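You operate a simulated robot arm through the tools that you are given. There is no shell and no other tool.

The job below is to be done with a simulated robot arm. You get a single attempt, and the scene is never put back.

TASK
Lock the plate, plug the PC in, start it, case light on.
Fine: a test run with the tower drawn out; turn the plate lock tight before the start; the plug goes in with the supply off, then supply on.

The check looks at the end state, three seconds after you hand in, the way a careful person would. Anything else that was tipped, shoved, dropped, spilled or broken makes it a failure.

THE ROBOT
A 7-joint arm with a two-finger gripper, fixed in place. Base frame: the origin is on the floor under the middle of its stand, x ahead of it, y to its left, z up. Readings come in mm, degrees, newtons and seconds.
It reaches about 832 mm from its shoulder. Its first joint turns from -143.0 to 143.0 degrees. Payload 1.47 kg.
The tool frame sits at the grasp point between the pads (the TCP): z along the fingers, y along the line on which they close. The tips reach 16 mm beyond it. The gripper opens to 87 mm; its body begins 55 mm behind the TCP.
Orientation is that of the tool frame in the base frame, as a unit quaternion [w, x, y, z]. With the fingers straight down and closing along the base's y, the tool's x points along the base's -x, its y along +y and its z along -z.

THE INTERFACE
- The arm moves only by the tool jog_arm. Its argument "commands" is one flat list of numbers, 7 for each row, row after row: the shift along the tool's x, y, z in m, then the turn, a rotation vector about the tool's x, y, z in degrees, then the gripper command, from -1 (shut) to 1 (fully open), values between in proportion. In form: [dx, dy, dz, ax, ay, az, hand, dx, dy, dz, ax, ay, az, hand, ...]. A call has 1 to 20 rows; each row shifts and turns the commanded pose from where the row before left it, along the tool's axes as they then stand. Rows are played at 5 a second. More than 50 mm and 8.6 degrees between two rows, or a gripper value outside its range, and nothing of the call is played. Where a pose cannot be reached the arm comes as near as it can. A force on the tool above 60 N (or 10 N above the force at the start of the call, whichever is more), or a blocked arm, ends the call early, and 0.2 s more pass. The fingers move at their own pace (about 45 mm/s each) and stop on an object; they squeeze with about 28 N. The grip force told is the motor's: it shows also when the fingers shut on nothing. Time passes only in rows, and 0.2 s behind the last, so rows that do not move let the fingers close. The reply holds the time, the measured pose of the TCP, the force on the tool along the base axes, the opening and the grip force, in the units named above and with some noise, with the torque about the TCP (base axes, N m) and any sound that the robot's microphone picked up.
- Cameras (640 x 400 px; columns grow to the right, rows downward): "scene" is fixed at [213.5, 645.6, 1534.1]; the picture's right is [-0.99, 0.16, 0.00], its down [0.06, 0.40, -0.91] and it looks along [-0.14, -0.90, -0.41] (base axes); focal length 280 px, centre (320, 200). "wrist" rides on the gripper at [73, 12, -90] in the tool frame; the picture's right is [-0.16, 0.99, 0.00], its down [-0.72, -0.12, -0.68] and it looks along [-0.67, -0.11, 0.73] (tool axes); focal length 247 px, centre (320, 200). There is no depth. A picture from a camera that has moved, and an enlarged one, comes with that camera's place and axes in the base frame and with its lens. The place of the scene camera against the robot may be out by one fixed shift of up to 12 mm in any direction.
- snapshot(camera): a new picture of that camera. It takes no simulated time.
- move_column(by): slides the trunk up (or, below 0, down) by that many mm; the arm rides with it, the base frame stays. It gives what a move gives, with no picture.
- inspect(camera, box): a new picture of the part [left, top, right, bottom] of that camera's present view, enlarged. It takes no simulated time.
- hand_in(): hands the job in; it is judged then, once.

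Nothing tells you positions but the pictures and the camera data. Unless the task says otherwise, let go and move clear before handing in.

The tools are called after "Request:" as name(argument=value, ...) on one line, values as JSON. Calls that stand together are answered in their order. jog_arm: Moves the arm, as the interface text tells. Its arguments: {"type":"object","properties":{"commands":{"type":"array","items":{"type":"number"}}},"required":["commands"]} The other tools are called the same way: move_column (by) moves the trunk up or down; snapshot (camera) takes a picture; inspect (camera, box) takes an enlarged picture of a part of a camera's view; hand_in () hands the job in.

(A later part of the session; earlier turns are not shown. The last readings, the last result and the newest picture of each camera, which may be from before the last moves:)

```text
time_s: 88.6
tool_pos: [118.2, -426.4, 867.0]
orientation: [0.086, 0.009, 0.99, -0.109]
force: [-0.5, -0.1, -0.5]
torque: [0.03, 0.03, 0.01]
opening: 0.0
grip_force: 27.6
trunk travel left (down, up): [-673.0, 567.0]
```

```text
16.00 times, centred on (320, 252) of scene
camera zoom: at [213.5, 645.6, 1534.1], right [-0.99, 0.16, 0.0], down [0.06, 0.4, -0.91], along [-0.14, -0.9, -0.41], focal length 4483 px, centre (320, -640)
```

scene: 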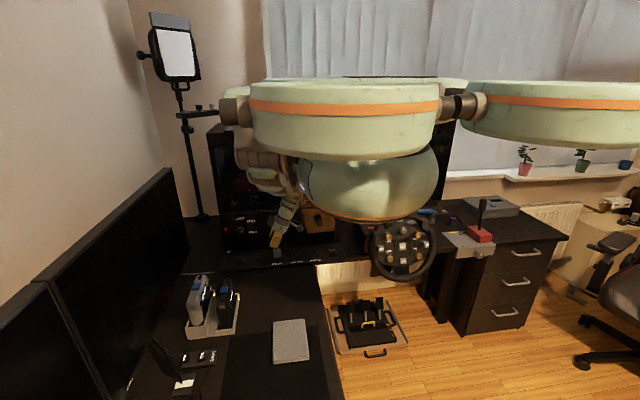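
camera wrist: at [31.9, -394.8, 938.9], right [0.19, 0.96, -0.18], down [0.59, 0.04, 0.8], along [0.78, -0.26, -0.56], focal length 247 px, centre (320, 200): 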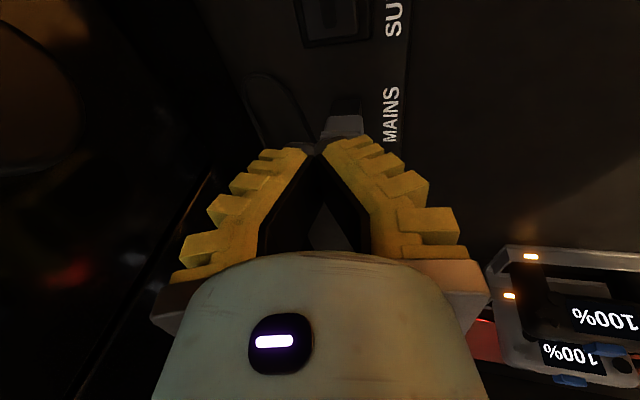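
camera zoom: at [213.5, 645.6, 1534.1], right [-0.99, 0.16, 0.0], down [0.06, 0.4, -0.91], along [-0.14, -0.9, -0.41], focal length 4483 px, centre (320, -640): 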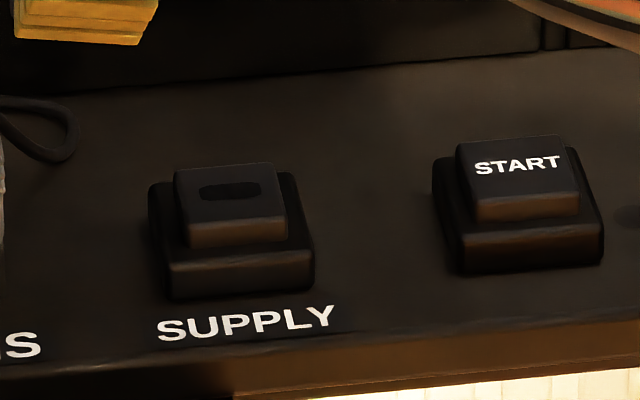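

SUPPLY's cap is about (73,-426.5,788) with its lens dark (off), as required while plugging. I'll move above it.

Request:
jog_arm(commands=[0.0236, 0.0008, -0.0044, 0, 0, 0, -1, 0.0236, 0.0008, -0.0044, 0, 0, 0, -1, 0, 0, 0, 0, 0, 0, -1])

Request:
snapshot(camera="wrist")

Request:
inspect(camera="scene", box=[275, 205, 345, 265])

```text
time_s: 89.4
tool_pos: [70.6, -422.8, 868.7]
orientation: [0.086, 0.009, 0.99, -0.108]
force: [0.4, -0.6, 0.2]
torque: [-0.02, 0.0, 0.02]
opening: 0.2
grip_force: 28.1
trunk travel left (down, up): [-673.0, 567.0]
```

```text
taken
camera wrist: at [-15.8, -391.5, 939.9], right [0.19, 0.96, -0.18], down [0.59, 0.03, 0.8], along [0.78, -0.26, -0.56], focal length 247 px, centre (320, 200)
```

wrist: 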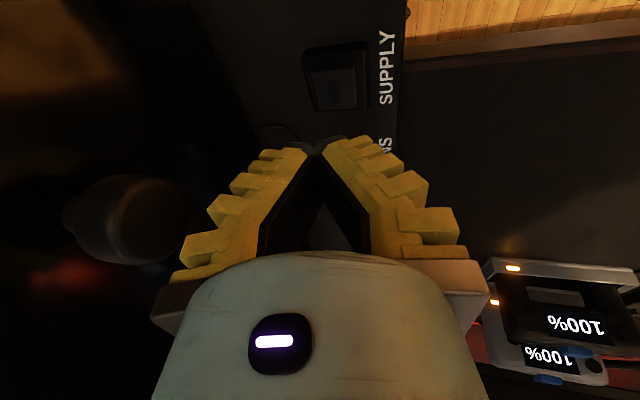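

```text
6.67 times, centred on (310, 235) of scene
camera zoom: at [213.5, 645.6, 1534.1], right [-0.99, 0.16, 0.0], down [0.06, 0.4, -0.91], along [-0.14, -0.9, -0.41], focal length 1868 px, centre (387, -33)
```

zoom: 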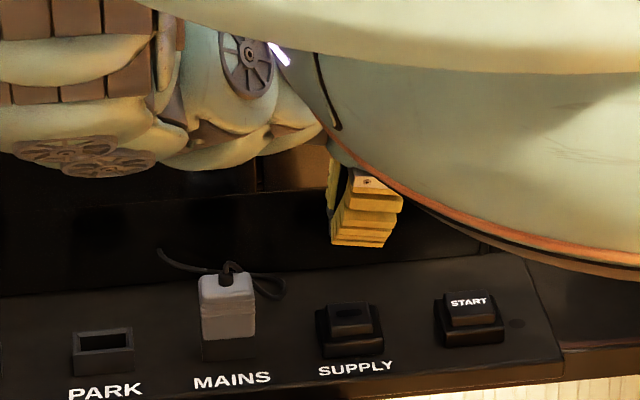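

Request:
inspect(camera="wrist", box=[280, 30, 400, 130])

```text
4.00 times, centred on (340, 80) of wrist
camera zoom: at [-15.8, -391.5, 939.9], right [0.19, 0.96, -0.18], down [0.59, 0.03, 0.8], along [0.78, -0.26, -0.56], focal length 988 px, centre (240, 680)
```

zoom: 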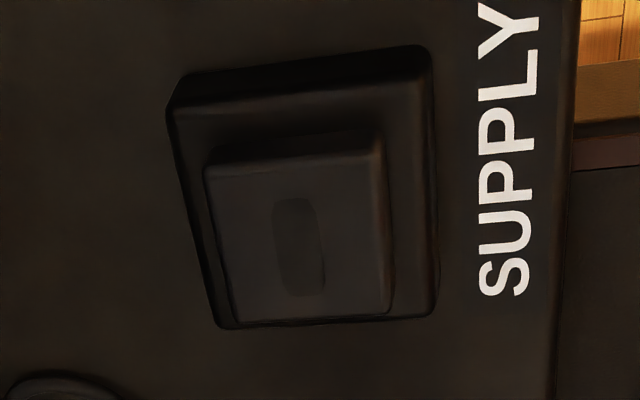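

Request:
jog_arm(commands=[0.00197, 0.00198, 0.00925, 0, 0, 0, -1, 0.00197, 0.00198, 0.00925, 0, 0, 0, -1, 0.00197, 0.00198, 0.00925, 0, 0, 0, -1, 0.00197, 0.00198, 0.00925, 0, 0, 0, -1, 0.00197, 0.00198, 0.00925, 0, 0, 0, -1, 0.00197, 0.00198, 0.00925, 0, 0, 0, -1, 0, 0, 0, 0, 0, 0, -1])

Request:
inspect(camera="scene", box=[295, 230, 345, 265])

Request:
snapshot(camera="wrist")

```text
time_s: 91.0
tool_pos: [69.2, -423.7, 809.9]
orientation: [0.086, 0.01, 0.99, -0.108]
force: [-0.3, -0.7, 0.4]
torque: [-0.01, -0.01, 0.01]
opening: 0.2
grip_force: 28.4
trunk travel left (down, up): [-673.0, 567.0]
```

```text
11.43 times, centred on (320, 248) of scene
camera zoom: at [213.5, 645.6, 1534.1], right [-0.99, 0.16, 0.0], down [0.06, 0.4, -0.91], along [-0.14, -0.9, -0.41], focal length 3202 px, centre (320, -343)
```

zoom: 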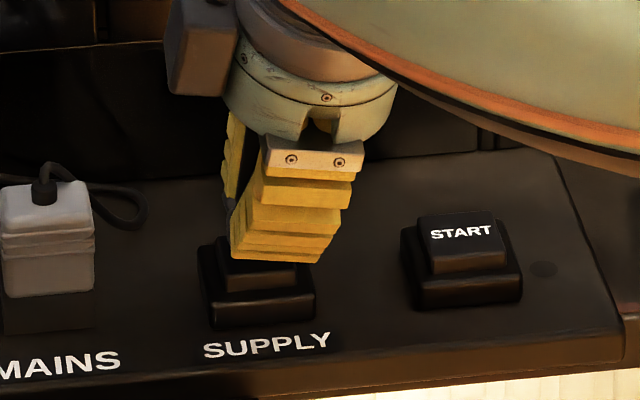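

```text
taken
camera wrist: at [-17.5, -391.6, 881.7], right [0.19, 0.96, -0.18], down [0.59, 0.03, 0.8], along [0.78, -0.26, -0.57], focal length 247 px, centre (320, 200)
```

wrist: 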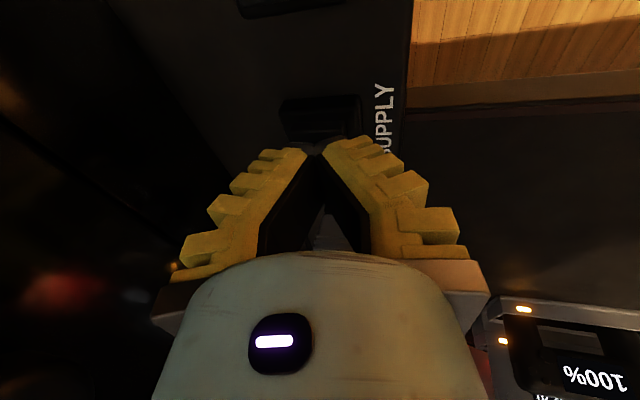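

The tip is right above the SUPPLY cap. I'll press down in small steps.

Request:
jog_arm(commands=[0.00034, 0.00043, 0.00192, 0, 0, 0, -1, 0.00034, 0.00043, 0.00192, 0, 0, 0, -1, 0.00034, 0.00043, 0.00192, 0, 0, 0, -1, 0.00034, 0.00043, 0.00192, 0, 0, 0, -1])

Request:
inspect(camera="scene", box=[295, 230, 345, 265])

```text
time_s: 92.0
tool_pos: [69.6, -423.4, 802.8]
orientation: [0.087, 0.01, 0.99, -0.108]
force: [0.1, -0.7, -0.4]
torque: [0.03, -0.04, 0.03]
opening: 0.0
grip_force: 27.9
trunk travel left (down, up): [-673.0, 567.0]
```

```text
11.43 times, centred on (320, 248) of scene
camera zoom: at [213.5, 645.6, 1534.1], right [-0.99, 0.16, 0.0], down [0.06, 0.4, -0.91], along [-0.14, -0.9, -0.41], focal length 3202 px, centre (320, -343)
```

zoom: 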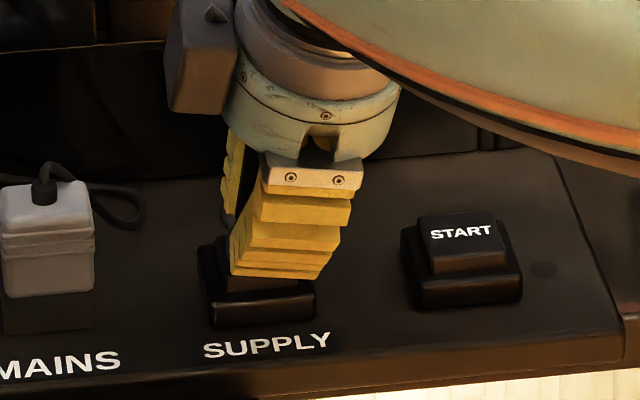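

Request:
jog_arm(commands=[0.00034, 0.00043, 0.00192, 0, 0, 0, -1, 0.00034, 0.00043, 0.00192, 0, 0, 0, -1])

Request:
inspect(camera="scene", box=[295, 230, 345, 265])

```text
time_s: 92.6
tool_pos: [70.2, -421.8, 799.7]
orientation: [0.086, 0.01, 0.99, -0.109]
force: [0.1, -0.3, 0.2]
torque: [0.02, 0.02, 0.0]
opening: 0.0
grip_force: 27.9
trunk travel left (down, up): [-673.0, 567.0]
```

```text
11.43 times, centred on (320, 248) of scene
camera zoom: at [213.5, 645.6, 1534.1], right [-0.99, 0.16, 0.0], down [0.06, 0.4, -0.91], along [-0.14, -0.9, -0.41], focal length 3202 px, centre (320, -343)
```

zoom: 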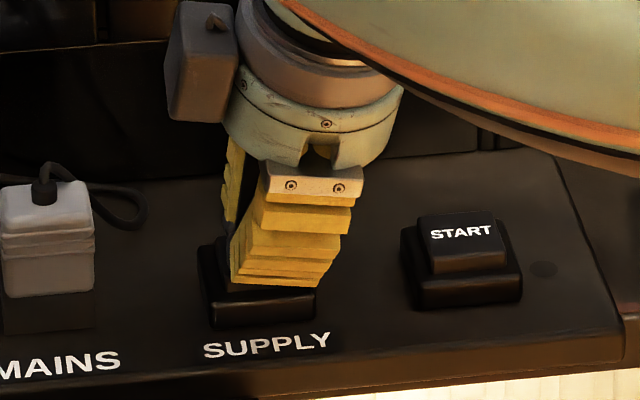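

Request:
jog_arm(commands=[0.00034, -0.0005, 0.0021, 0, 0, 0, -1, 0.00034, 0.00043, 0.00192, 0, 0, 0, -1])

Request:
inspect(camera="scene", box=[295, 230, 345, 265])

Request:
inspect(camera="wrist", box=[250, 80, 390, 180])

```text
time_s: 93.2
tool_pos: [69.0, -424.0, 796.3]
orientation: [0.087, 0.009, 0.99, -0.108]
force: [0.4, 0.9, 1.7]
torque: [0.01, 0.0, 0.01]
opening: 0.0
grip_force: 27.8
trunk travel left (down, up): [-673.0, 567.0]
heard: click
```

```text
11.43 times, centred on (320, 248) of scene
camera zoom: at [213.5, 645.6, 1534.1], right [-0.99, 0.16, 0.0], down [0.06, 0.4, -0.91], along [-0.14, -0.9, -0.41], focal length 3202 px, centre (320, -343)
```

zoom: 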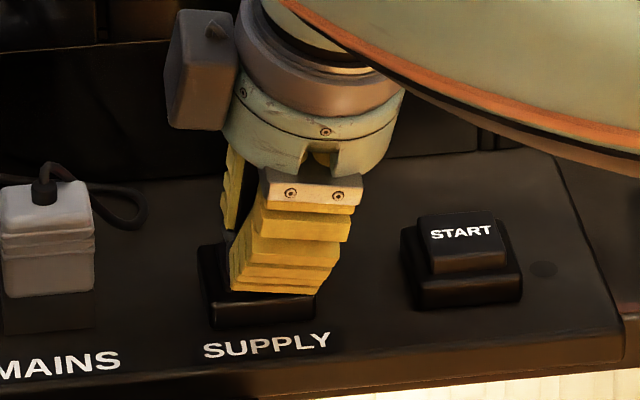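

```text
4.00 times, centred on (320, 130) of wrist
camera zoom: at [-17.1, -391.2, 866.8], right [0.19, 0.96, -0.18], down [0.59, 0.03, 0.8], along [0.78, -0.26, -0.56], focal length 988 px, centre (320, 480)
```

zoom: 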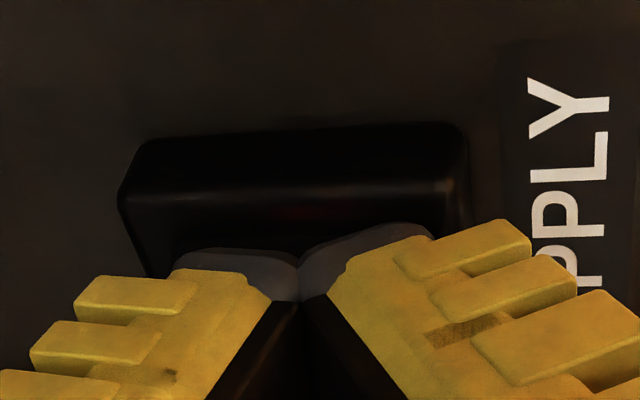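

A click was heard. I'll lift off and check SUPPLY's lens.

Request:
jog_arm(commands=[-0.0017, -0.0021, -0.0096, 0, 0, 0, -1, -0.0017, -0.0021, -0.0096, 0, 0, 0, -1, -0.0017, -0.0021, -0.0096, 0, 0, 0, -1, -0.0017, -0.0021, -0.0096, 0, 0, 0, -1, 0, 0, 0, 0, 0, 0, -1])

Request:
inspect(camera="scene", box=[295, 230, 345, 265])

Request:
inspect(camera="wrist", box=[270, 40, 410, 160])

```text
time_s: 94.4
tool_pos: [69.7, -424.5, 834.0]
orientation: [0.087, 0.009, 0.99, -0.108]
force: [0.5, 0.1, 0.1]
torque: [0.02, 0.01, -0.03]
opening: 0.2
grip_force: 27.6
trunk travel left (down, up): [-673.0, 567.0]
```

```text
11.43 times, centred on (320, 248) of scene
camera zoom: at [213.5, 645.6, 1534.1], right [-0.99, 0.16, 0.0], down [0.06, 0.4, -0.91], along [-0.14, -0.9, -0.41], focal length 3202 px, centre (320, -343)
```

zoom: 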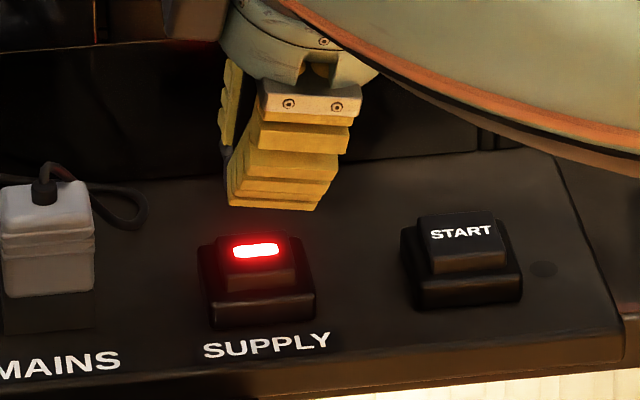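

```text
3.33 times, centred on (340, 100) of wrist
camera zoom: at [-16.7, -392.8, 905.5], right [0.19, 0.96, -0.18], down [0.59, 0.03, 0.8], along [0.78, -0.26, -0.56], focal length 823 px, centre (253, 533)
```

zoom: 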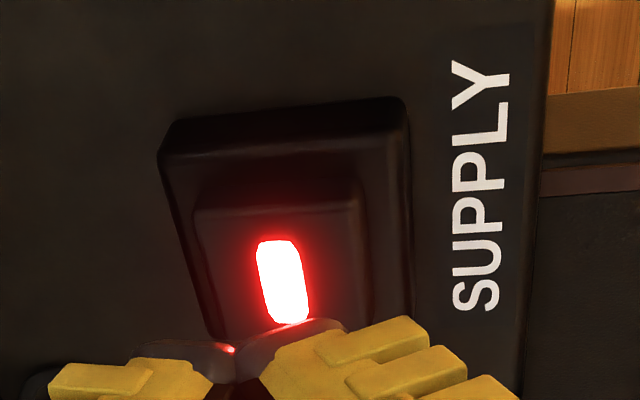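

SUPPLY is lit, so it's on. Next is START, about 85 mm further along -x.

Request:
jog_arm(commands=[0.0209, -0.00065, -0.0036, 0, 0, 0, -1, 0.0209, -0.00065, -0.0036, 0, 0, 0, -1, 0.0209, -0.00065, -0.0036, 0, 0, 0, -1, 0.0209, -0.00065, -0.0036, 0, 0, 0, -1, 0, 0, 0, 0, 0, 0, -1])

Request:
snapshot(camera="scene")

Request:
inspect(camera="scene", box=[295, 225, 355, 265])

Request:
snapshot(camera="wrist")

```text
time_s: 95.6
tool_pos: [19.3, -417.8, 838.5]
orientation: [0.086, 0.009, 0.99, -0.108]
force: [0.5, -1.2, 0.7]
torque: [-0.06, 0.0, 0.02]
opening: 0.0
grip_force: 28.2
out of reach, approached as far as the arm can: row 3, 4
trunk travel left (down, up): [-673.0, 567.0]
```

```text
taken
```

scene: 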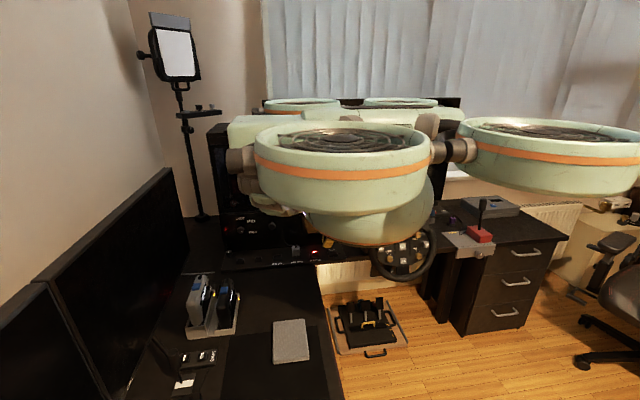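

```text
10.00 times, centred on (325, 245) of scene
camera zoom: at [213.5, 645.6, 1534.1], right [-0.99, 0.16, 0.0], down [0.06, 0.4, -0.91], along [-0.14, -0.9, -0.41], focal length 2802 px, centre (270, -250)
```

zoom: 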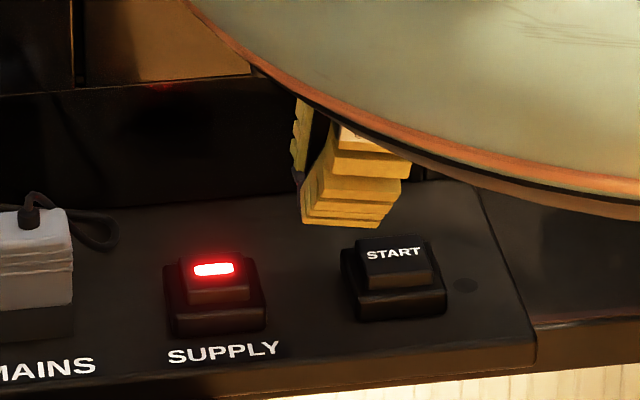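

```text
taken
camera wrist: at [-66.6, -385.2, 908.7], right [0.19, 0.96, -0.18], down [0.59, 0.03, 0.8], along [0.78, -0.26, -0.56], focal length 247 px, centre (320, 200)
```

wrist: 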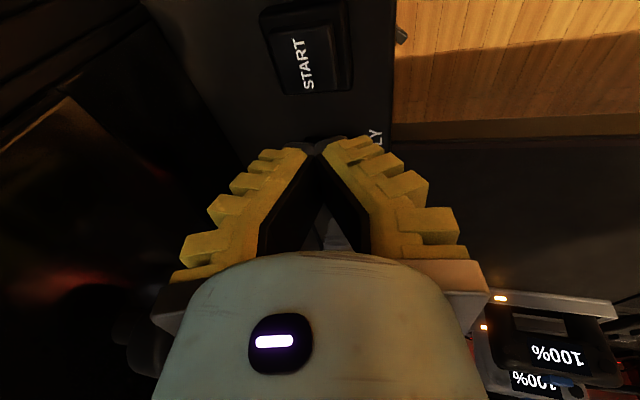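

The fold limits me here. I'll lean the hand the other way (toward +x), which keeps the wrist in a friendlier place, then carry on to START.

Request:
jog_arm(commands=[0, 0, 0, 0, 7, 0, -1, 0, 0, 0, 0, 7, 0, -1, 0, 0, 0, 0, 7, 0, -1, 0, 0, 0, 0, 0, 0, -1])

Request:
inspect(camera="scene", box=[295, 225, 355, 265])

```text
time_s: 96.6
tool_pos: [18.3, -416.3, 837.5]
orientation: [-0.094, 0.028, 0.99, -0.105]
force: [-1.1, -0.6, 0.1]
torque: [0.0, 0.05, 0.0]
opening: 0.0
grip_force: 28.3
trunk travel left (down, up): [-673.0, 567.0]
```

```text
10.00 times, centred on (325, 245) of scene
camera zoom: at [213.5, 645.6, 1534.1], right [-0.99, 0.16, 0.0], down [0.06, 0.4, -0.91], along [-0.14, -0.9, -0.41], focal length 2802 px, centre (270, -250)
```

zoom: 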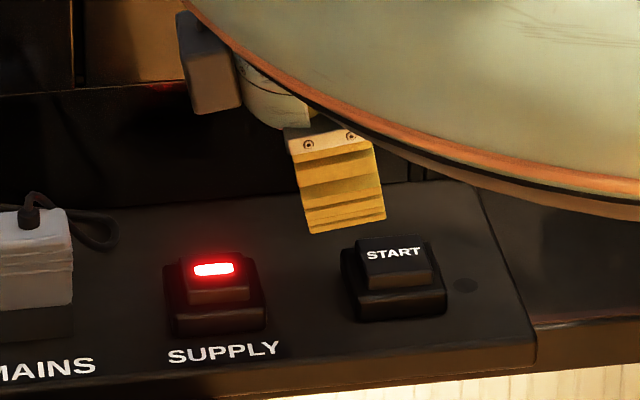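

Request:
jog_arm(commands=[0.0136, -0.0042, 0.0035, 0, 0, 0, -1, 0.0136, -0.0042, 0.0035, 0, 0, 0, -1, 0, 0, 0, 0, 0, 0, -1])

Request:
inspect(camera="scene", box=[295, 225, 355, 265])

Request:
snapshot(camera="wrist")

```text
time_s: 97.4
tool_pos: [-7.9, -423.8, 837.0]
orientation: [-0.094, 0.029, 0.99, -0.104]
force: [-0.8, -0.5, 0.3]
torque: [0.01, 0.0, -0.01]
opening: 0.0
grip_force: 27.7
trunk travel left (down, up): [-673.0, 567.0]
```

```text
10.00 times, centred on (325, 245) of scene
camera zoom: at [213.5, 645.6, 1534.1], right [-0.99, 0.16, 0.0], down [0.06, 0.4, -0.91], along [-0.14, -0.9, -0.41], focal length 2802 px, centre (270, -250)
```

zoom: 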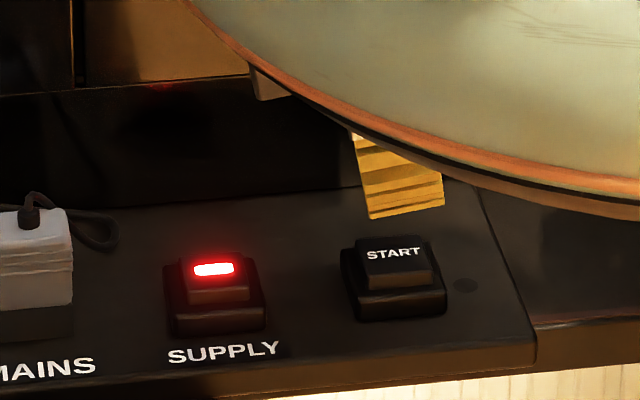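

```text
taken
camera wrist: at [-62.5, -388.2, 933.8], right [0.19, 0.95, -0.24], down [0.84, -0.03, 0.55], along [0.51, -0.31, -0.8], focal length 247 px, centre (320, 200)
```

wrist: 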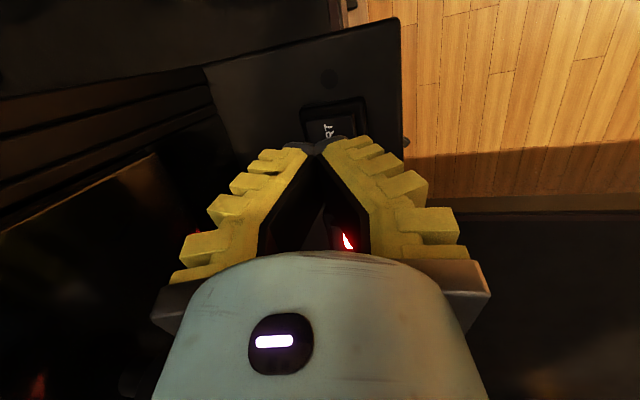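

Request:
jog_arm(commands=[-0.0011, 0.00185, 0.0085, 0, 0, 0, -1, -0.0011, 0.00185, 0.0085, 0, 0, 0, -1, -0.0011, 0.00185, 0.0085, 0, 0, 0, -1, -0.0011, 0.00185, 0.0085, 0, 0, 0, -1, 0, 0, 0, 0, 0, 0, -1])

Request:
inspect(camera="scene", box=[305, 230, 355, 265])

Request:
inspect(camera="wrist", box=[260, 80, 380, 170])

```text
time_s: 98.6
tool_pos: [-9.5, -421.9, 801.7]
orientation: [-0.095, 0.03, 0.989, -0.105]
force: [0.1, 1.3, 0.6]
torque: [-0.01, -0.01, 0.0]
opening: 0.0
grip_force: 27.9
out of reach, approached as far as the arm can: row 4
trunk travel left (down, up): [-673.0, 567.0]
```

```text
11.43 times, centred on (330, 248) of scene
camera zoom: at [213.5, 645.6, 1534.1], right [-0.99, 0.16, 0.0], down [0.06, 0.4, -0.91], along [-0.14, -0.9, -0.41], focal length 3202 px, centre (206, -343)
```

zoom: 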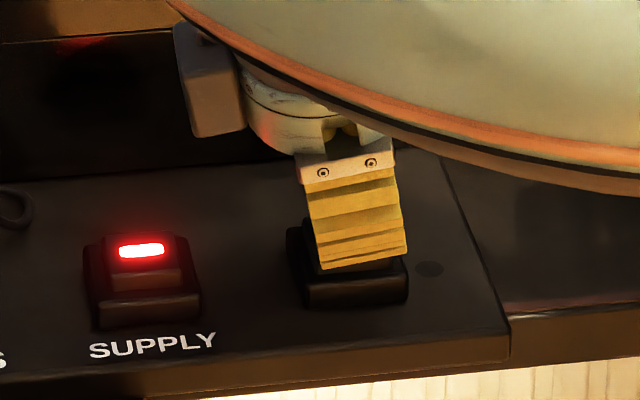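

```text
4.44 times, centred on (320, 125) of wrist
camera zoom: at [-63.3, -385.4, 899.4], right [0.19, 0.95, -0.24], down [0.84, -0.03, 0.55], along [0.51, -0.31, -0.8], focal length 1098 px, centre (320, 533)
```

zoom: 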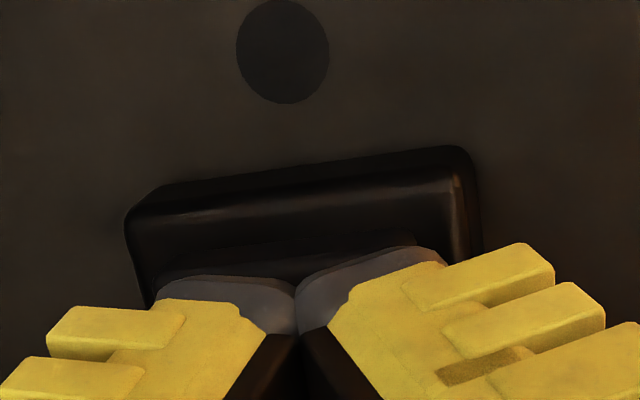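

Request:
jog_arm(commands=[0.0013, -0.0026, -0.007, 0, 0, 0, -1, 0.0013, -0.0026, -0.007, 0, 0, 0, -1, 0, 0, 0, 0, 0, 0, -1])

Request:
move_column(by=-12)

```text
time_s: 99.4
tool_pos: [-9.2, -423.5, 817.3]
orientation: [-0.095, 0.029, 0.989, -0.105]
force: [-0.2, -0.6, 0.4]
torque: [0.0, -0.02, -0.01]
opening: 0.0
grip_force: 28.1
trunk travel left (down, up): [-673.0, 567.0]
```

```text
time_s: 100.0
tool_pos: [-10.0, -423.0, 806.7]
orientation: [-0.096, 0.029, 0.989, -0.105]
force: [-0.1, -0.5, 1.3]
torque: [0.01, -0.02, 0.0]
opening: 0.1
grip_force: 27.8
trunk travel left (down, up): [-661.0, 579.0]
```

Now I'll press START slowly until it clicks.

Request:
jog_arm(commands=[-0.00036, 0.00033, 0.00192, 0, 0, 0, -1, -0.00036, 0.00033, 0.00192, 0, 0, 0, -1, -0.00036, 0.00033, 0.00192, 0, 0, 0, -1])

Request:
jog_arm(commands=[-0.00036, 0.00033, 0.00192, 0, 0, 0, -1])

```text
time_s: 100.8
tool_pos: [-9.9, -423.9, 799.9]
orientation: [-0.095, 0.029, 0.99, -0.104]
force: [0.2, -0.2, 0.3]
torque: [-0.02, -0.02, 0.02]
opening: 0.0
grip_force: 27.8
trunk travel left (down, up): [-661.0, 579.0]
```

```text
time_s: 101.2
tool_pos: [-9.5, -423.8, 798.6]
orientation: [-0.094, 0.029, 0.99, -0.105]
force: [0.4, 0.4, 1.3]
torque: [0.04, -0.02, 0.05]
opening: 0.2
grip_force: 27.9
trunk travel left (down, up): [-661.0, 579.0]
```

Request:
jog_arm(commands=[-0.00036, 0.00033, 0.00192, 0, 0, 0, -1])

```text
time_s: 101.6
tool_pos: [-8.6, -423.9, 796.2]
orientation: [-0.095, 0.03, 0.989, -0.105]
force: [0.5, 0.9, 2.1]
torque: [0.03, -0.02, 0.03]
opening: 0.0
grip_force: 27.6
trunk travel left (down, up): [-661.0, 579.0]
heard: click
```

A click. I'll release START and check whether the PC came up.

Request:
jog_arm(commands=[0.0018, -0.0021, -0.0096, 0, 0, 0, -1, 0.0018, -0.0021, -0.0096, 0, 0, 0, -1, 0.0018, -0.0021, -0.0096, 0, 0, 0, -1, 0, 0, 0, 0, 0, 0, -1])

Request:
inspect(camera="scene", box=[295, 225, 355, 265])

Request:
snapshot(camera="scene")

```text
time_s: 102.6
tool_pos: [-8.5, -423.9, 826.2]
orientation: [-0.094, 0.03, 0.989, -0.105]
force: [-0.2, -0.3, 0.0]
torque: [0.02, -0.02, 0.0]
opening: 0.0
grip_force: 27.9
trunk travel left (down, up): [-661.0, 579.0]
```

```text
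10.00 times, centred on (325, 245) of scene
camera zoom: at [213.5, 645.6, 1534.1], right [-0.99, 0.16, 0.0], down [0.06, 0.4, -0.91], along [-0.14, -0.9, -0.41], focal length 2802 px, centre (270, -250)
```

zoom: 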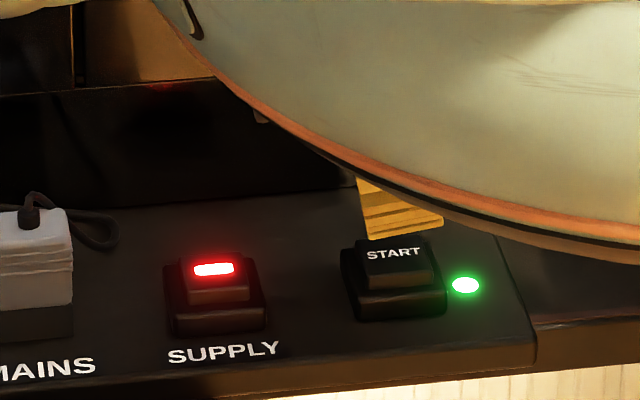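

```text
taken
```

scene: 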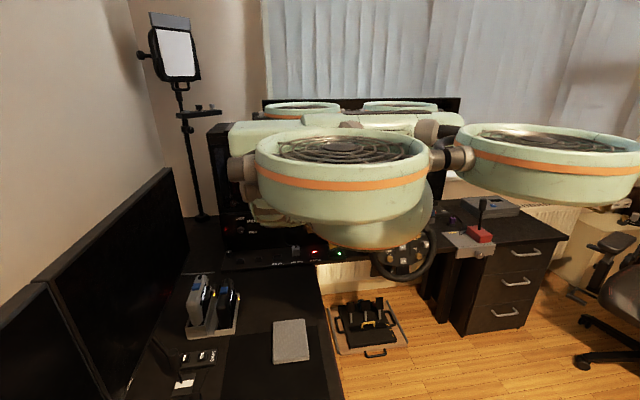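

The green lamp beside START is lit, so the PC is running. Two things remain: the case light, and putting the LOW/MID/HIGH knob I nudged back to MID. I'll raise up and move along +x, clear of the plug and pulls.

Request:
move_column(by=60)

Request:
jog_arm(commands=[-0.0393, 0.0014, -0.0077, 0, 0, 0, -1, -0.0393, 0.0014, -0.0077, 0, 0, 0, -1, -0.0393, 0.0014, -0.0077, 0, 0, 0, -1, -0.0393, 0.0014, -0.0077, 0, 0, 0, -1, -0.0393, 0.0014, -0.0077, 0, 0, 0, -1, 0, 0, 0, 0, 0, 0, -1])

Request:
snapshot(camera="scene")

```text
time_s: 103.6
tool_pos: [-8.7, -424.8, 886.6]
orientation: [-0.095, 0.029, 0.989, -0.106]
force: [0.1, -0.6, 0.3]
torque: [-0.01, 0.04, -0.01]
opening: 0.1
grip_force: 28.1
trunk travel left (down, up): [-721.0, 519.0]
```

```text
time_s: 105.0
tool_pos: [191.6, -424.6, 885.8]
orientation: [-0.095, 0.03, 0.99, -0.105]
force: [0.9, 0.3, -0.5]
torque: [0.0, -0.03, 0.01]
opening: 0.0
grip_force: 28.0
trunk travel left (down, up): [-721.0, 519.0]
```

```text
taken
```

scene: 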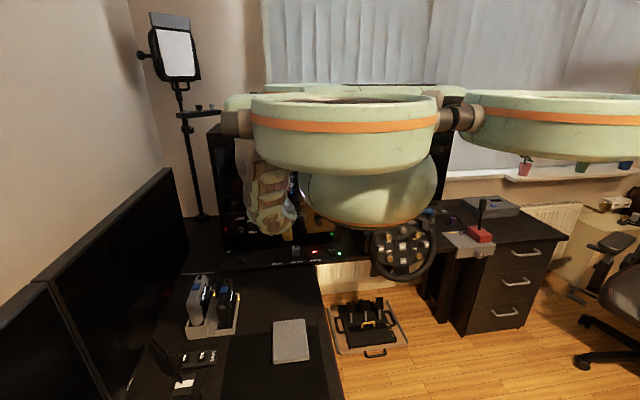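

Request:
jog_arm(commands=[0.003, 0.039, -0.0081, 0, 0, 0, -1, -0.0335, 0.0005, -0.01, 0, 0, 0, -1, -0.0335, 0.0005, -0.01, 0, 0, 0, -1, -0.0335, 0.0005, -0.01, 0, 0, 0, -1, -0.0335, 0.0005, -0.01, 0, 0, 0, -1, 0, 0, 0, 0, 0, 0, -1])

Request:
inspect(camera="scene", box=[205, 195, 295, 270])

```text
time_s: 106.4
tool_pos: [331.9, -386.6, 897.9]
orientation: [-0.096, 0.029, 0.989, -0.104]
force: [0.4, 0.1, -0.4]
torque: [0.02, 0.01, -0.02]
opening: 0.1
grip_force: 27.3
trunk travel left (down, up): [-721.0, 519.0]
```

```text
5.33 times, centred on (250, 232) of scene
camera zoom: at [213.5, 645.6, 1534.1], right [-0.99, 0.16, 0.0], down [0.06, 0.4, -0.91], along [-0.14, -0.9, -0.41], focal length 1494 px, centre (693, 27)
```

zoom: 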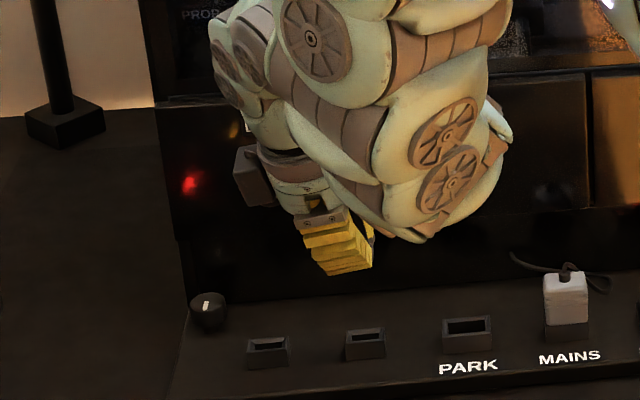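

Next I'll set up for restoring the LOW/MID/HIGH knob at about (398,-480,904): move nearer, raise the trunk for a good reach band, then reorient the hand.

Request:
jog_arm(commands=[-0.0299, -0.012, -0.0027, 0, 0, 0, -1, -0.0299, -0.012, -0.0027, 0, 0, 0, -1, -0.0299, -0.012, -0.0027, 0, 0, 0, -1, 0, 0, 0, 0, 0, 0, -1])

Request:
move_column(by=50)

```text
time_s: 107.4
tool_pos: [418.3, -424.8, 897.9]
orientation: [-0.095, 0.028, 0.989, -0.106]
force: [0.9, 0.0, -0.1]
torque: [0.01, 0.0, -0.02]
opening: 0.0
grip_force: 28.1
trunk travel left (down, up): [-721.0, 519.0]
```

```text
time_s: 108.4
tool_pos: [419.1, -425.2, 948.5]
orientation: [-0.095, 0.028, 0.99, -0.105]
force: [-0.4, -0.1, -1.1]
torque: [0.04, -0.01, 0.0]
opening: 0.0
grip_force: 27.7
trunk travel left (down, up): [-771.0, 469.0]
```

Request:
jog_arm(commands=[-0.0036, 0.0043, 0.0192, 0, 0, 0, -1, 0, 0, 0, -1.13, -3.14, 7.31, -1, 0, 0, 0, -1.13, -3.14, 7.31, -1, 0, 0, 0, -1.13, -3.14, 7.31, -1, 0, 0, 0, -1.13, -3.14, 7.31, -1, 0, 0, 0, -1.13, -3.14, 7.31, -1, 0, 0, 0, -1.13, -3.14, 7.31, -1, 0, 0, 0, -1.13, -3.14, 7.31, -1, 0, 0, 0, -1.13, -3.14, 7.31, -1, 0, 0, 0, -1.13, -3.14, 7.31, -1, 0, 0, 0, -1.13, -3.14, 7.31, -1, 0, 0, 0, -1.13, -3.14, 7.31, -1, 0, 0, 0, -1.13, -3.14, 7.31, -1, 0, 0, 0, -1.13, -3.14, 7.31, 0.0, 0, 0, 0, 0, 0, 0, 0.05])

Request:
snapshot(camera="wrist")

Request:
inspect(camera="scene", box=[205, 195, 295, 270])

```text
time_s: 111.6
tool_pos: [417.6, -425.1, 928.8]
orientation: [0.327, 0.708, 0.625, -0.032]
force: [0.0, -0.6, -0.2]
torque: [-0.02, 0.04, -0.02]
opening: 51.1
grip_force: 3.6
trunk travel left (down, up): [-771.0, 469.0]
```

```text
taken
camera wrist: at [411.6, -316.1, 970.5], right [0.86, -0.14, 0.49], down [-0.51, -0.28, 0.81], along [0.02, -0.95, -0.32], focal length 247 px, centre (320, 200)
```

wrist: 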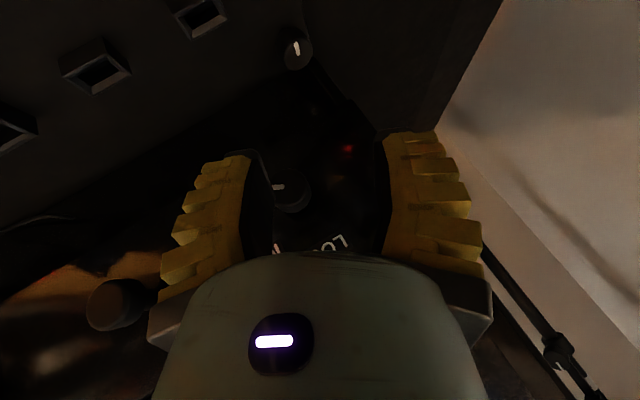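

```text
5.33 times, centred on (250, 232) of scene
camera zoom: at [213.5, 645.6, 1534.1], right [-0.99, 0.16, 0.0], down [0.06, 0.4, -0.91], along [-0.14, -0.9, -0.41], focal length 1494 px, centre (693, 27)
```

zoom: 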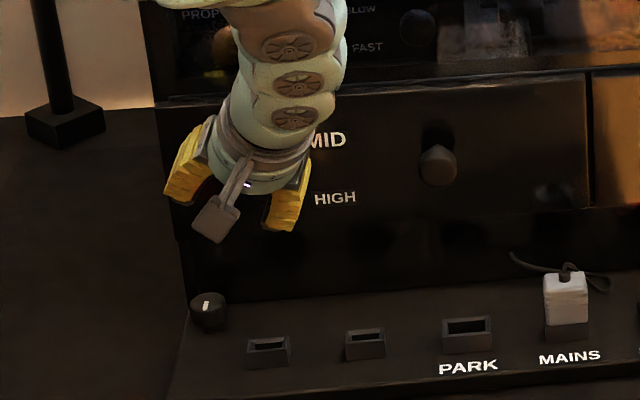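

Request:
inspect(camera="wrist", box=[240, 150, 340, 225])

```text
5.33 times, centred on (290, 188) of wrist
camera zoom: at [411.6, -316.1, 970.5], right [0.86, -0.14, 0.49], down [-0.51, -0.28, 0.81], along [0.02, -0.95, -0.32], focal length 1317 px, centre (480, 267)
```

zoom: 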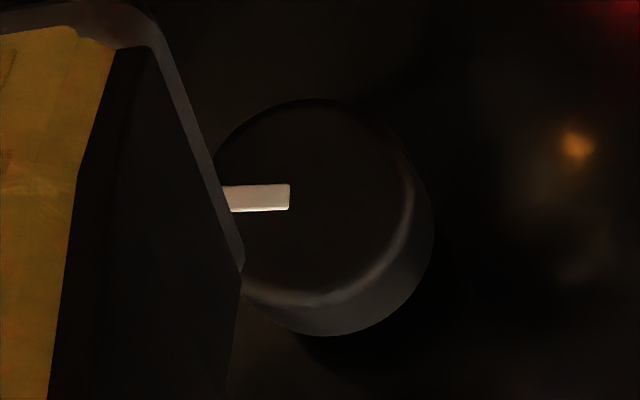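

The LOW/MID/HIGH knob's face is at about (400.7,-473,899), radius about 13.5 mm. I'll tilt 5° more for clearance and move to a pre-grasp point in front of it.

Request:
jog_arm(commands=[0, 0, 0, 0, -5, 0, 0.05, -0.0158, -0.0141, 0.0009, 0, 0, 0, 0.05, -0.0158, -0.0141, 0.0009, 0, 0, 0, 0.05, 0, 0, 0, 0, 0, 0, 0.05])

Request:
snapshot(camera="wrist")

Request:
inspect(camera="wrist", box=[240, 120, 400, 240])

Request:
inspect(camera="scene", box=[205, 195, 275, 255])

```text
time_s: 112.6
tool_pos: [385.7, -451.0, 932.9]
orientation: [0.354, 0.705, 0.612, -0.063]
force: [0.0, -0.1, 0.3]
torque: [0.03, 0.03, 0.02]
opening: 51.3
grip_force: 4.2
trunk travel left (down, up): [-771.0, 469.0]
```

```text
taken
camera wrist: at [383.4, -339.2, 965.7], right [0.86, -0.13, 0.5], down [-0.52, -0.2, 0.83], along [-0.01, -0.97, -0.24], focal length 247 px, centre (320, 200)
```

wrist: 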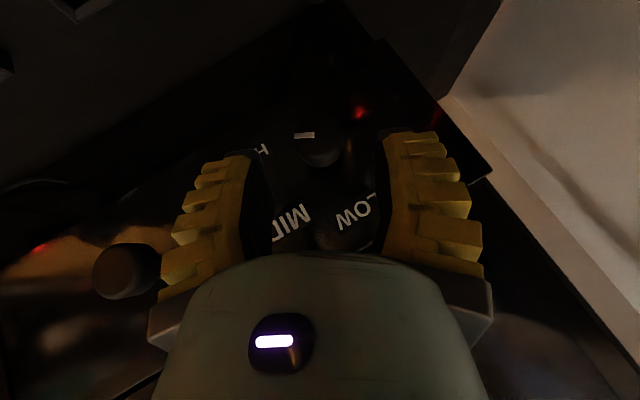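

```text
3.33 times, centred on (320, 180) of wrist
camera zoom: at [383.4, -339.2, 965.7], right [0.86, -0.13, 0.5], down [-0.52, -0.2, 0.83], along [-0.01, -0.97, -0.24], focal length 823 px, centre (320, 267)
```

zoom: 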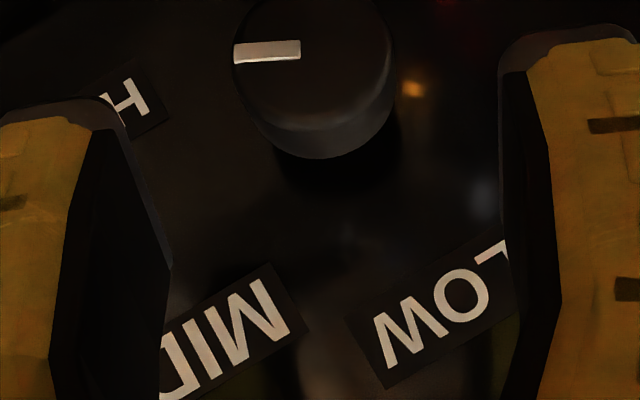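

```text
6.67 times, centred on (240, 225) of scene
camera zoom: at [213.5, 645.6, 1534.1], right [-0.99, 0.16, 0.0], down [0.06, 0.4, -0.91], along [-0.14, -0.9, -0.41], focal length 1868 px, centre (853, 33)
```

zoom: 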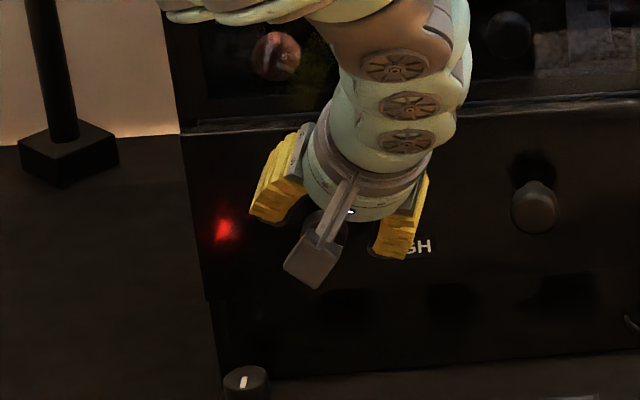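

This view shows the dial clearly: LOW is at about 85°, MID about 40° and HIGH about -14°, with the mark at about -28° (HIGH). It was originally at about +31° (MID). I'll advance to straddle the knob.

Request:
jog_arm(commands=[-0.0019, -0.0012, 0.0075, 0, 0, 0, 0.05, 0, 0, 0.0075, 0, 0, 0, 0.05, 0, 0, 0.0075, 0, 0, 0, 0.05, 0, 0, 0.0075, 0, 0, 0, 0.05, 0, 0, 0.006, 0, 0, 0, 0.05, 0, 0, 0, 0, 0, 0, 0.05])

Request:
snapshot(camera="wrist")

Request:
inspect(camera="scene", box=[205, 195, 275, 255])

```text
time_s: 114.0
tool_pos: [395.2, -474.2, 905.4]
orientation: [0.353, 0.706, 0.61, -0.063]
force: [-0.7, -0.3, -0.7]
torque: [0.03, 0.02, 0.01]
opening: 51.2
grip_force: 4.4
trunk travel left (down, up): [-771.0, 469.0]
```

```text
taken
camera wrist: at [393.5, -361.9, 938.9], right [0.86, -0.13, 0.5], down [-0.52, -0.2, 0.83], along [-0.01, -0.97, -0.24], focal length 247 px, centre (320, 200)
```

wrist: 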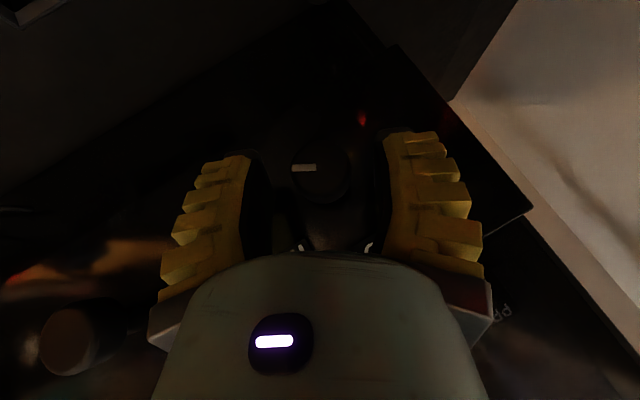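

```text
6.67 times, centred on (240, 225) of scene
camera zoom: at [213.5, 645.6, 1534.1], right [-0.99, 0.16, 0.0], down [0.06, 0.4, -0.91], along [-0.14, -0.9, -0.41], focal length 1868 px, centre (853, 33)
```

zoom: 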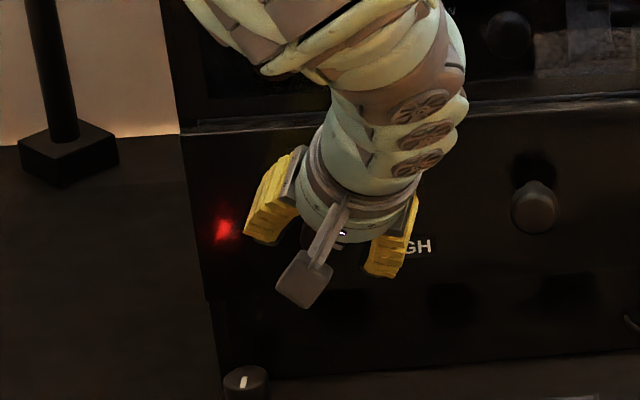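

Request:
inspect(camera="wrist", box=[230, 110, 410, 250])

```text
2.86 times, centred on (320, 180) of wrist
camera zoom: at [393.5, -361.9, 938.9], right [0.86, -0.13, 0.5], down [-0.52, -0.2, 0.83], along [-0.01, -0.97, -0.24], focal length 706 px, centre (320, 257)
```

zoom: 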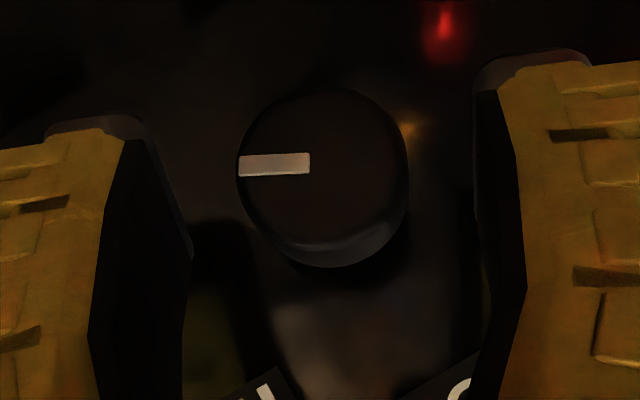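

Request:
jog_arm(commands=[0.0012, 0.001, 0.005, 0, 0, 0, 0.05, 0, 0, 0.005, 0, 0, 0, 0.05, 0, 0, 0, 0, 0, 0, 0.05])

Request:
inspect(camera="wrist", box=[230, 110, 410, 250])

Request:
inspect(camera="scene", box=[205, 195, 275, 255])

```text
time_s: 114.8
tool_pos: [400.9, -478.7, 898.1]
orientation: [0.353, 0.706, 0.611, -0.062]
force: [-0.1, 0.4, 0.0]
torque: [-0.01, -0.01, 0.01]
opening: 51.1
grip_force: 3.6
trunk travel left (down, up): [-771.0, 469.0]
```

```text
2.86 times, centred on (320, 180) of wrist
camera zoom: at [397.6, -366.6, 931.0], right [0.86, -0.13, 0.5], down [-0.52, -0.2, 0.83], along [-0.01, -0.97, -0.24], focal length 706 px, centre (320, 257)
```

zoom: 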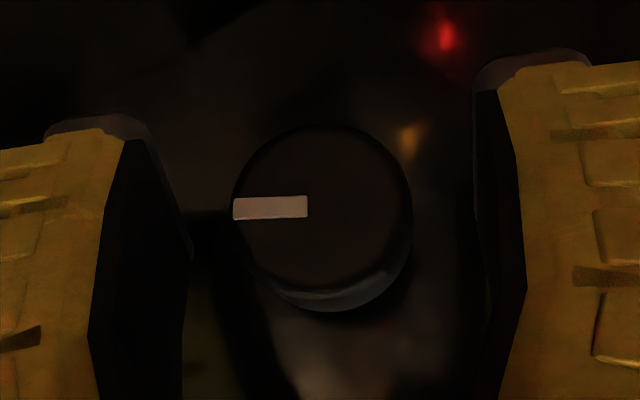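

```text
6.67 times, centred on (240, 225) of scene
camera zoom: at [213.5, 645.6, 1534.1], right [-0.99, 0.16, 0.0], down [0.06, 0.4, -0.91], along [-0.14, -0.9, -0.41], focal length 1868 px, centre (853, 33)
```

zoom: 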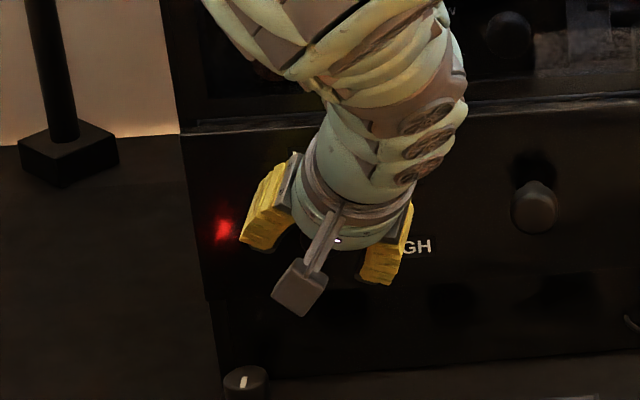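

No contact and the knob is centred between the pads. I'll close, then rotate the hand about the knob's axis (counter-clockwise as seen from the front).

Request:
jog_arm(commands=[0, 0, 0, 0, 0, 0, -0.3, 0, 0, 0, 0, 0, 0, -0.6, 0, 0, 0, 0, 0, 0, -1, 0, 0, 0, 0, 0, 0, -1, 0, 0, 0, 0, 0, 0, -1])

Request:
jog_arm(commands=[0, 0, 0, 4.91, -0.01, -3.46, -1, 0, 0, 0, 4.91, -0.01, -3.46, -1, 0, 0, 0, 0, 0, 0, -1])

Request:
inspect(camera="wrist", box=[230, 110, 410, 250])

```text
time_s: 116.0
tool_pos: [400.2, -478.3, 897.6]
orientation: [0.353, 0.705, 0.611, -0.063]
force: [-4.5, 9.7, 13.9]
torque: [-0.14, 0.11, -0.1]
opening: 26.5
grip_force: 29.8
trunk travel left (down, up): [-771.0, 469.0]
```

```text
time_s: 116.8
tool_pos: [399.6, -477.7, 897.2]
orientation: [0.288, 0.694, 0.646, -0.136]
force: [-3.2, 9.7, 13.6]
torque: [-0.29, 0.03, -0.12]
opening: 25.4
grip_force: 29.8
trunk travel left (down, up): [-771.0, 469.0]
```

```text
2.86 times, centred on (320, 180) of wrist
camera zoom: at [404.9, -366.4, 930.2], right [0.94, -0.13, 0.31], down [-0.33, -0.2, 0.92], along [-0.06, -0.97, -0.23], focal length 706 px, centre (320, 257)
```

zoom: 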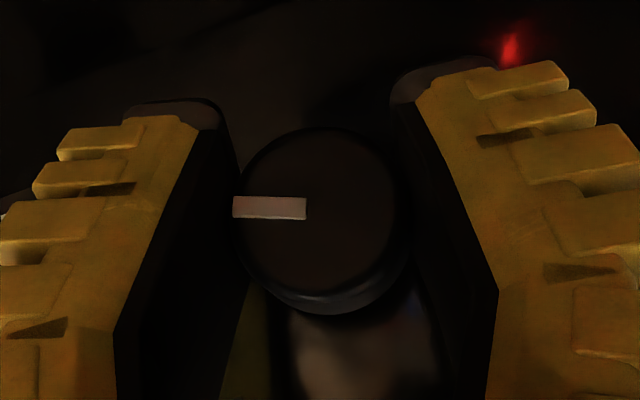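

It turns with the hand. Continuing.

Request:
jog_arm(commands=[0, 0, 0, 4.91, -0.01, -3.46, -1, 0, 0, 0, 4.91, -0.01, -3.46, -1, 0, 0, 0, 4.91, -0.01, -3.46, -1, 0, 0, 0, 4.91, -0.01, -3.46, -1, 0, 0, 0, 0, 0, 0, -1])

Request:
inspect(camera="wrist", box=[230, 110, 410, 250])

Request:
inspect(camera="scene", box=[205, 195, 275, 255])

```text
time_s: 118.0
tool_pos: [400.7, -480.6, 898.6]
orientation: [0.146, 0.653, 0.689, -0.279]
force: [-2.2, 9.6, 25.2]
torque: [0.0, 0.04, -0.2]
opening: 28.5
grip_force: 30.2
trunk travel left (down, up): [-771.0, 469.0]
```

```text
2.86 times, centred on (320, 180) of wrist
camera zoom: at [418.6, -368.0, 927.4], right [0.99, -0.14, -0.1], down [0.07, -0.2, 0.98], along [-0.15, -0.97, -0.19], focal length 706 px, centre (320, 257)
```

zoom: 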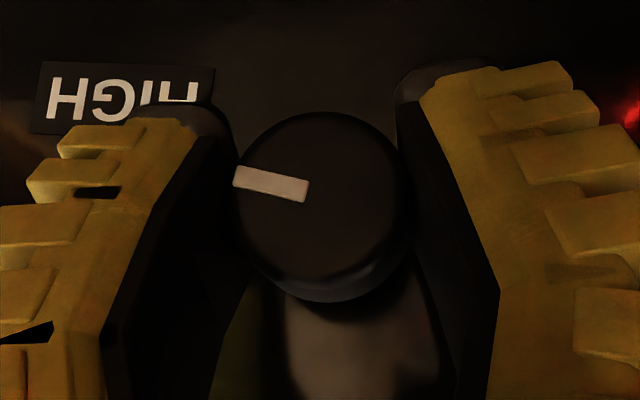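

```text
6.67 times, centred on (240, 225) of scene
camera zoom: at [213.5, 645.6, 1534.1], right [-0.99, 0.16, 0.0], down [0.06, 0.4, -0.91], along [-0.14, -0.9, -0.41], focal length 1868 px, centre (853, 33)
```

zoom: 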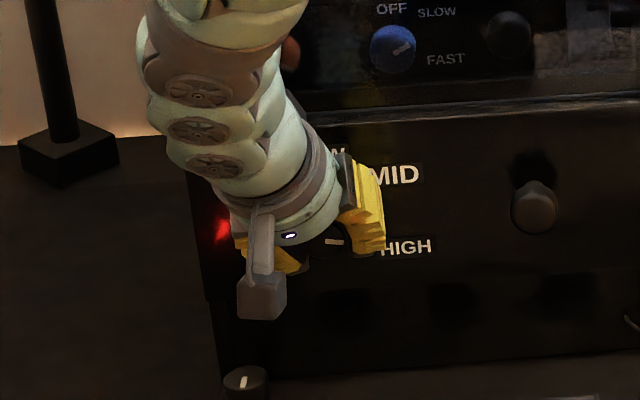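

Request:
jog_arm(commands=[0, 0, 0, 4.91, -0.01, -3.46, -1, 0, 0, 0, 4.91, -0.01, -3.46, -1, 0, 0, 0, 0, 0, 0, -1])

Request:
inspect(camera="wrist", box=[230, 110, 410, 250])

```text
time_s: 118.8
tool_pos: [397.9, -450.8, 891.1]
orientation: [0.078, 0.62, 0.707, -0.332]
force: [27.1, -1.9, -9.1]
torque: [-0.26, 0.14, 0.5]
opening: 25.8
grip_force: 30.1
out of reach, approached as far as the arm can: row 1, 2
trunk travel left (down, up): [-771.0, 469.0]
```

```text
2.86 times, centred on (320, 180) of wrist
camera zoom: at [418.8, -338.9, 917.1], right [0.95, -0.12, -0.29], down [0.26, -0.21, 0.94], along [-0.17, -0.97, -0.17], focal length 706 px, centre (320, 257)
```

zoom: 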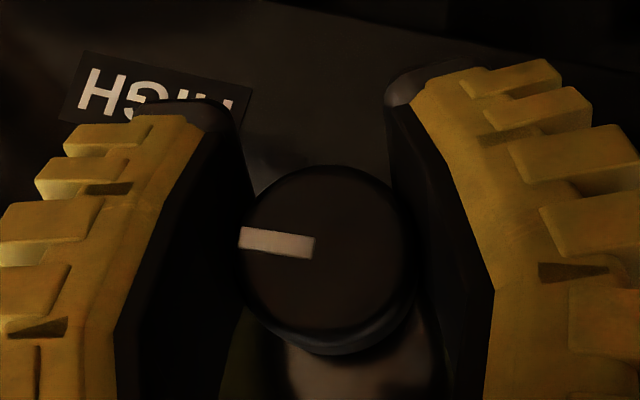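

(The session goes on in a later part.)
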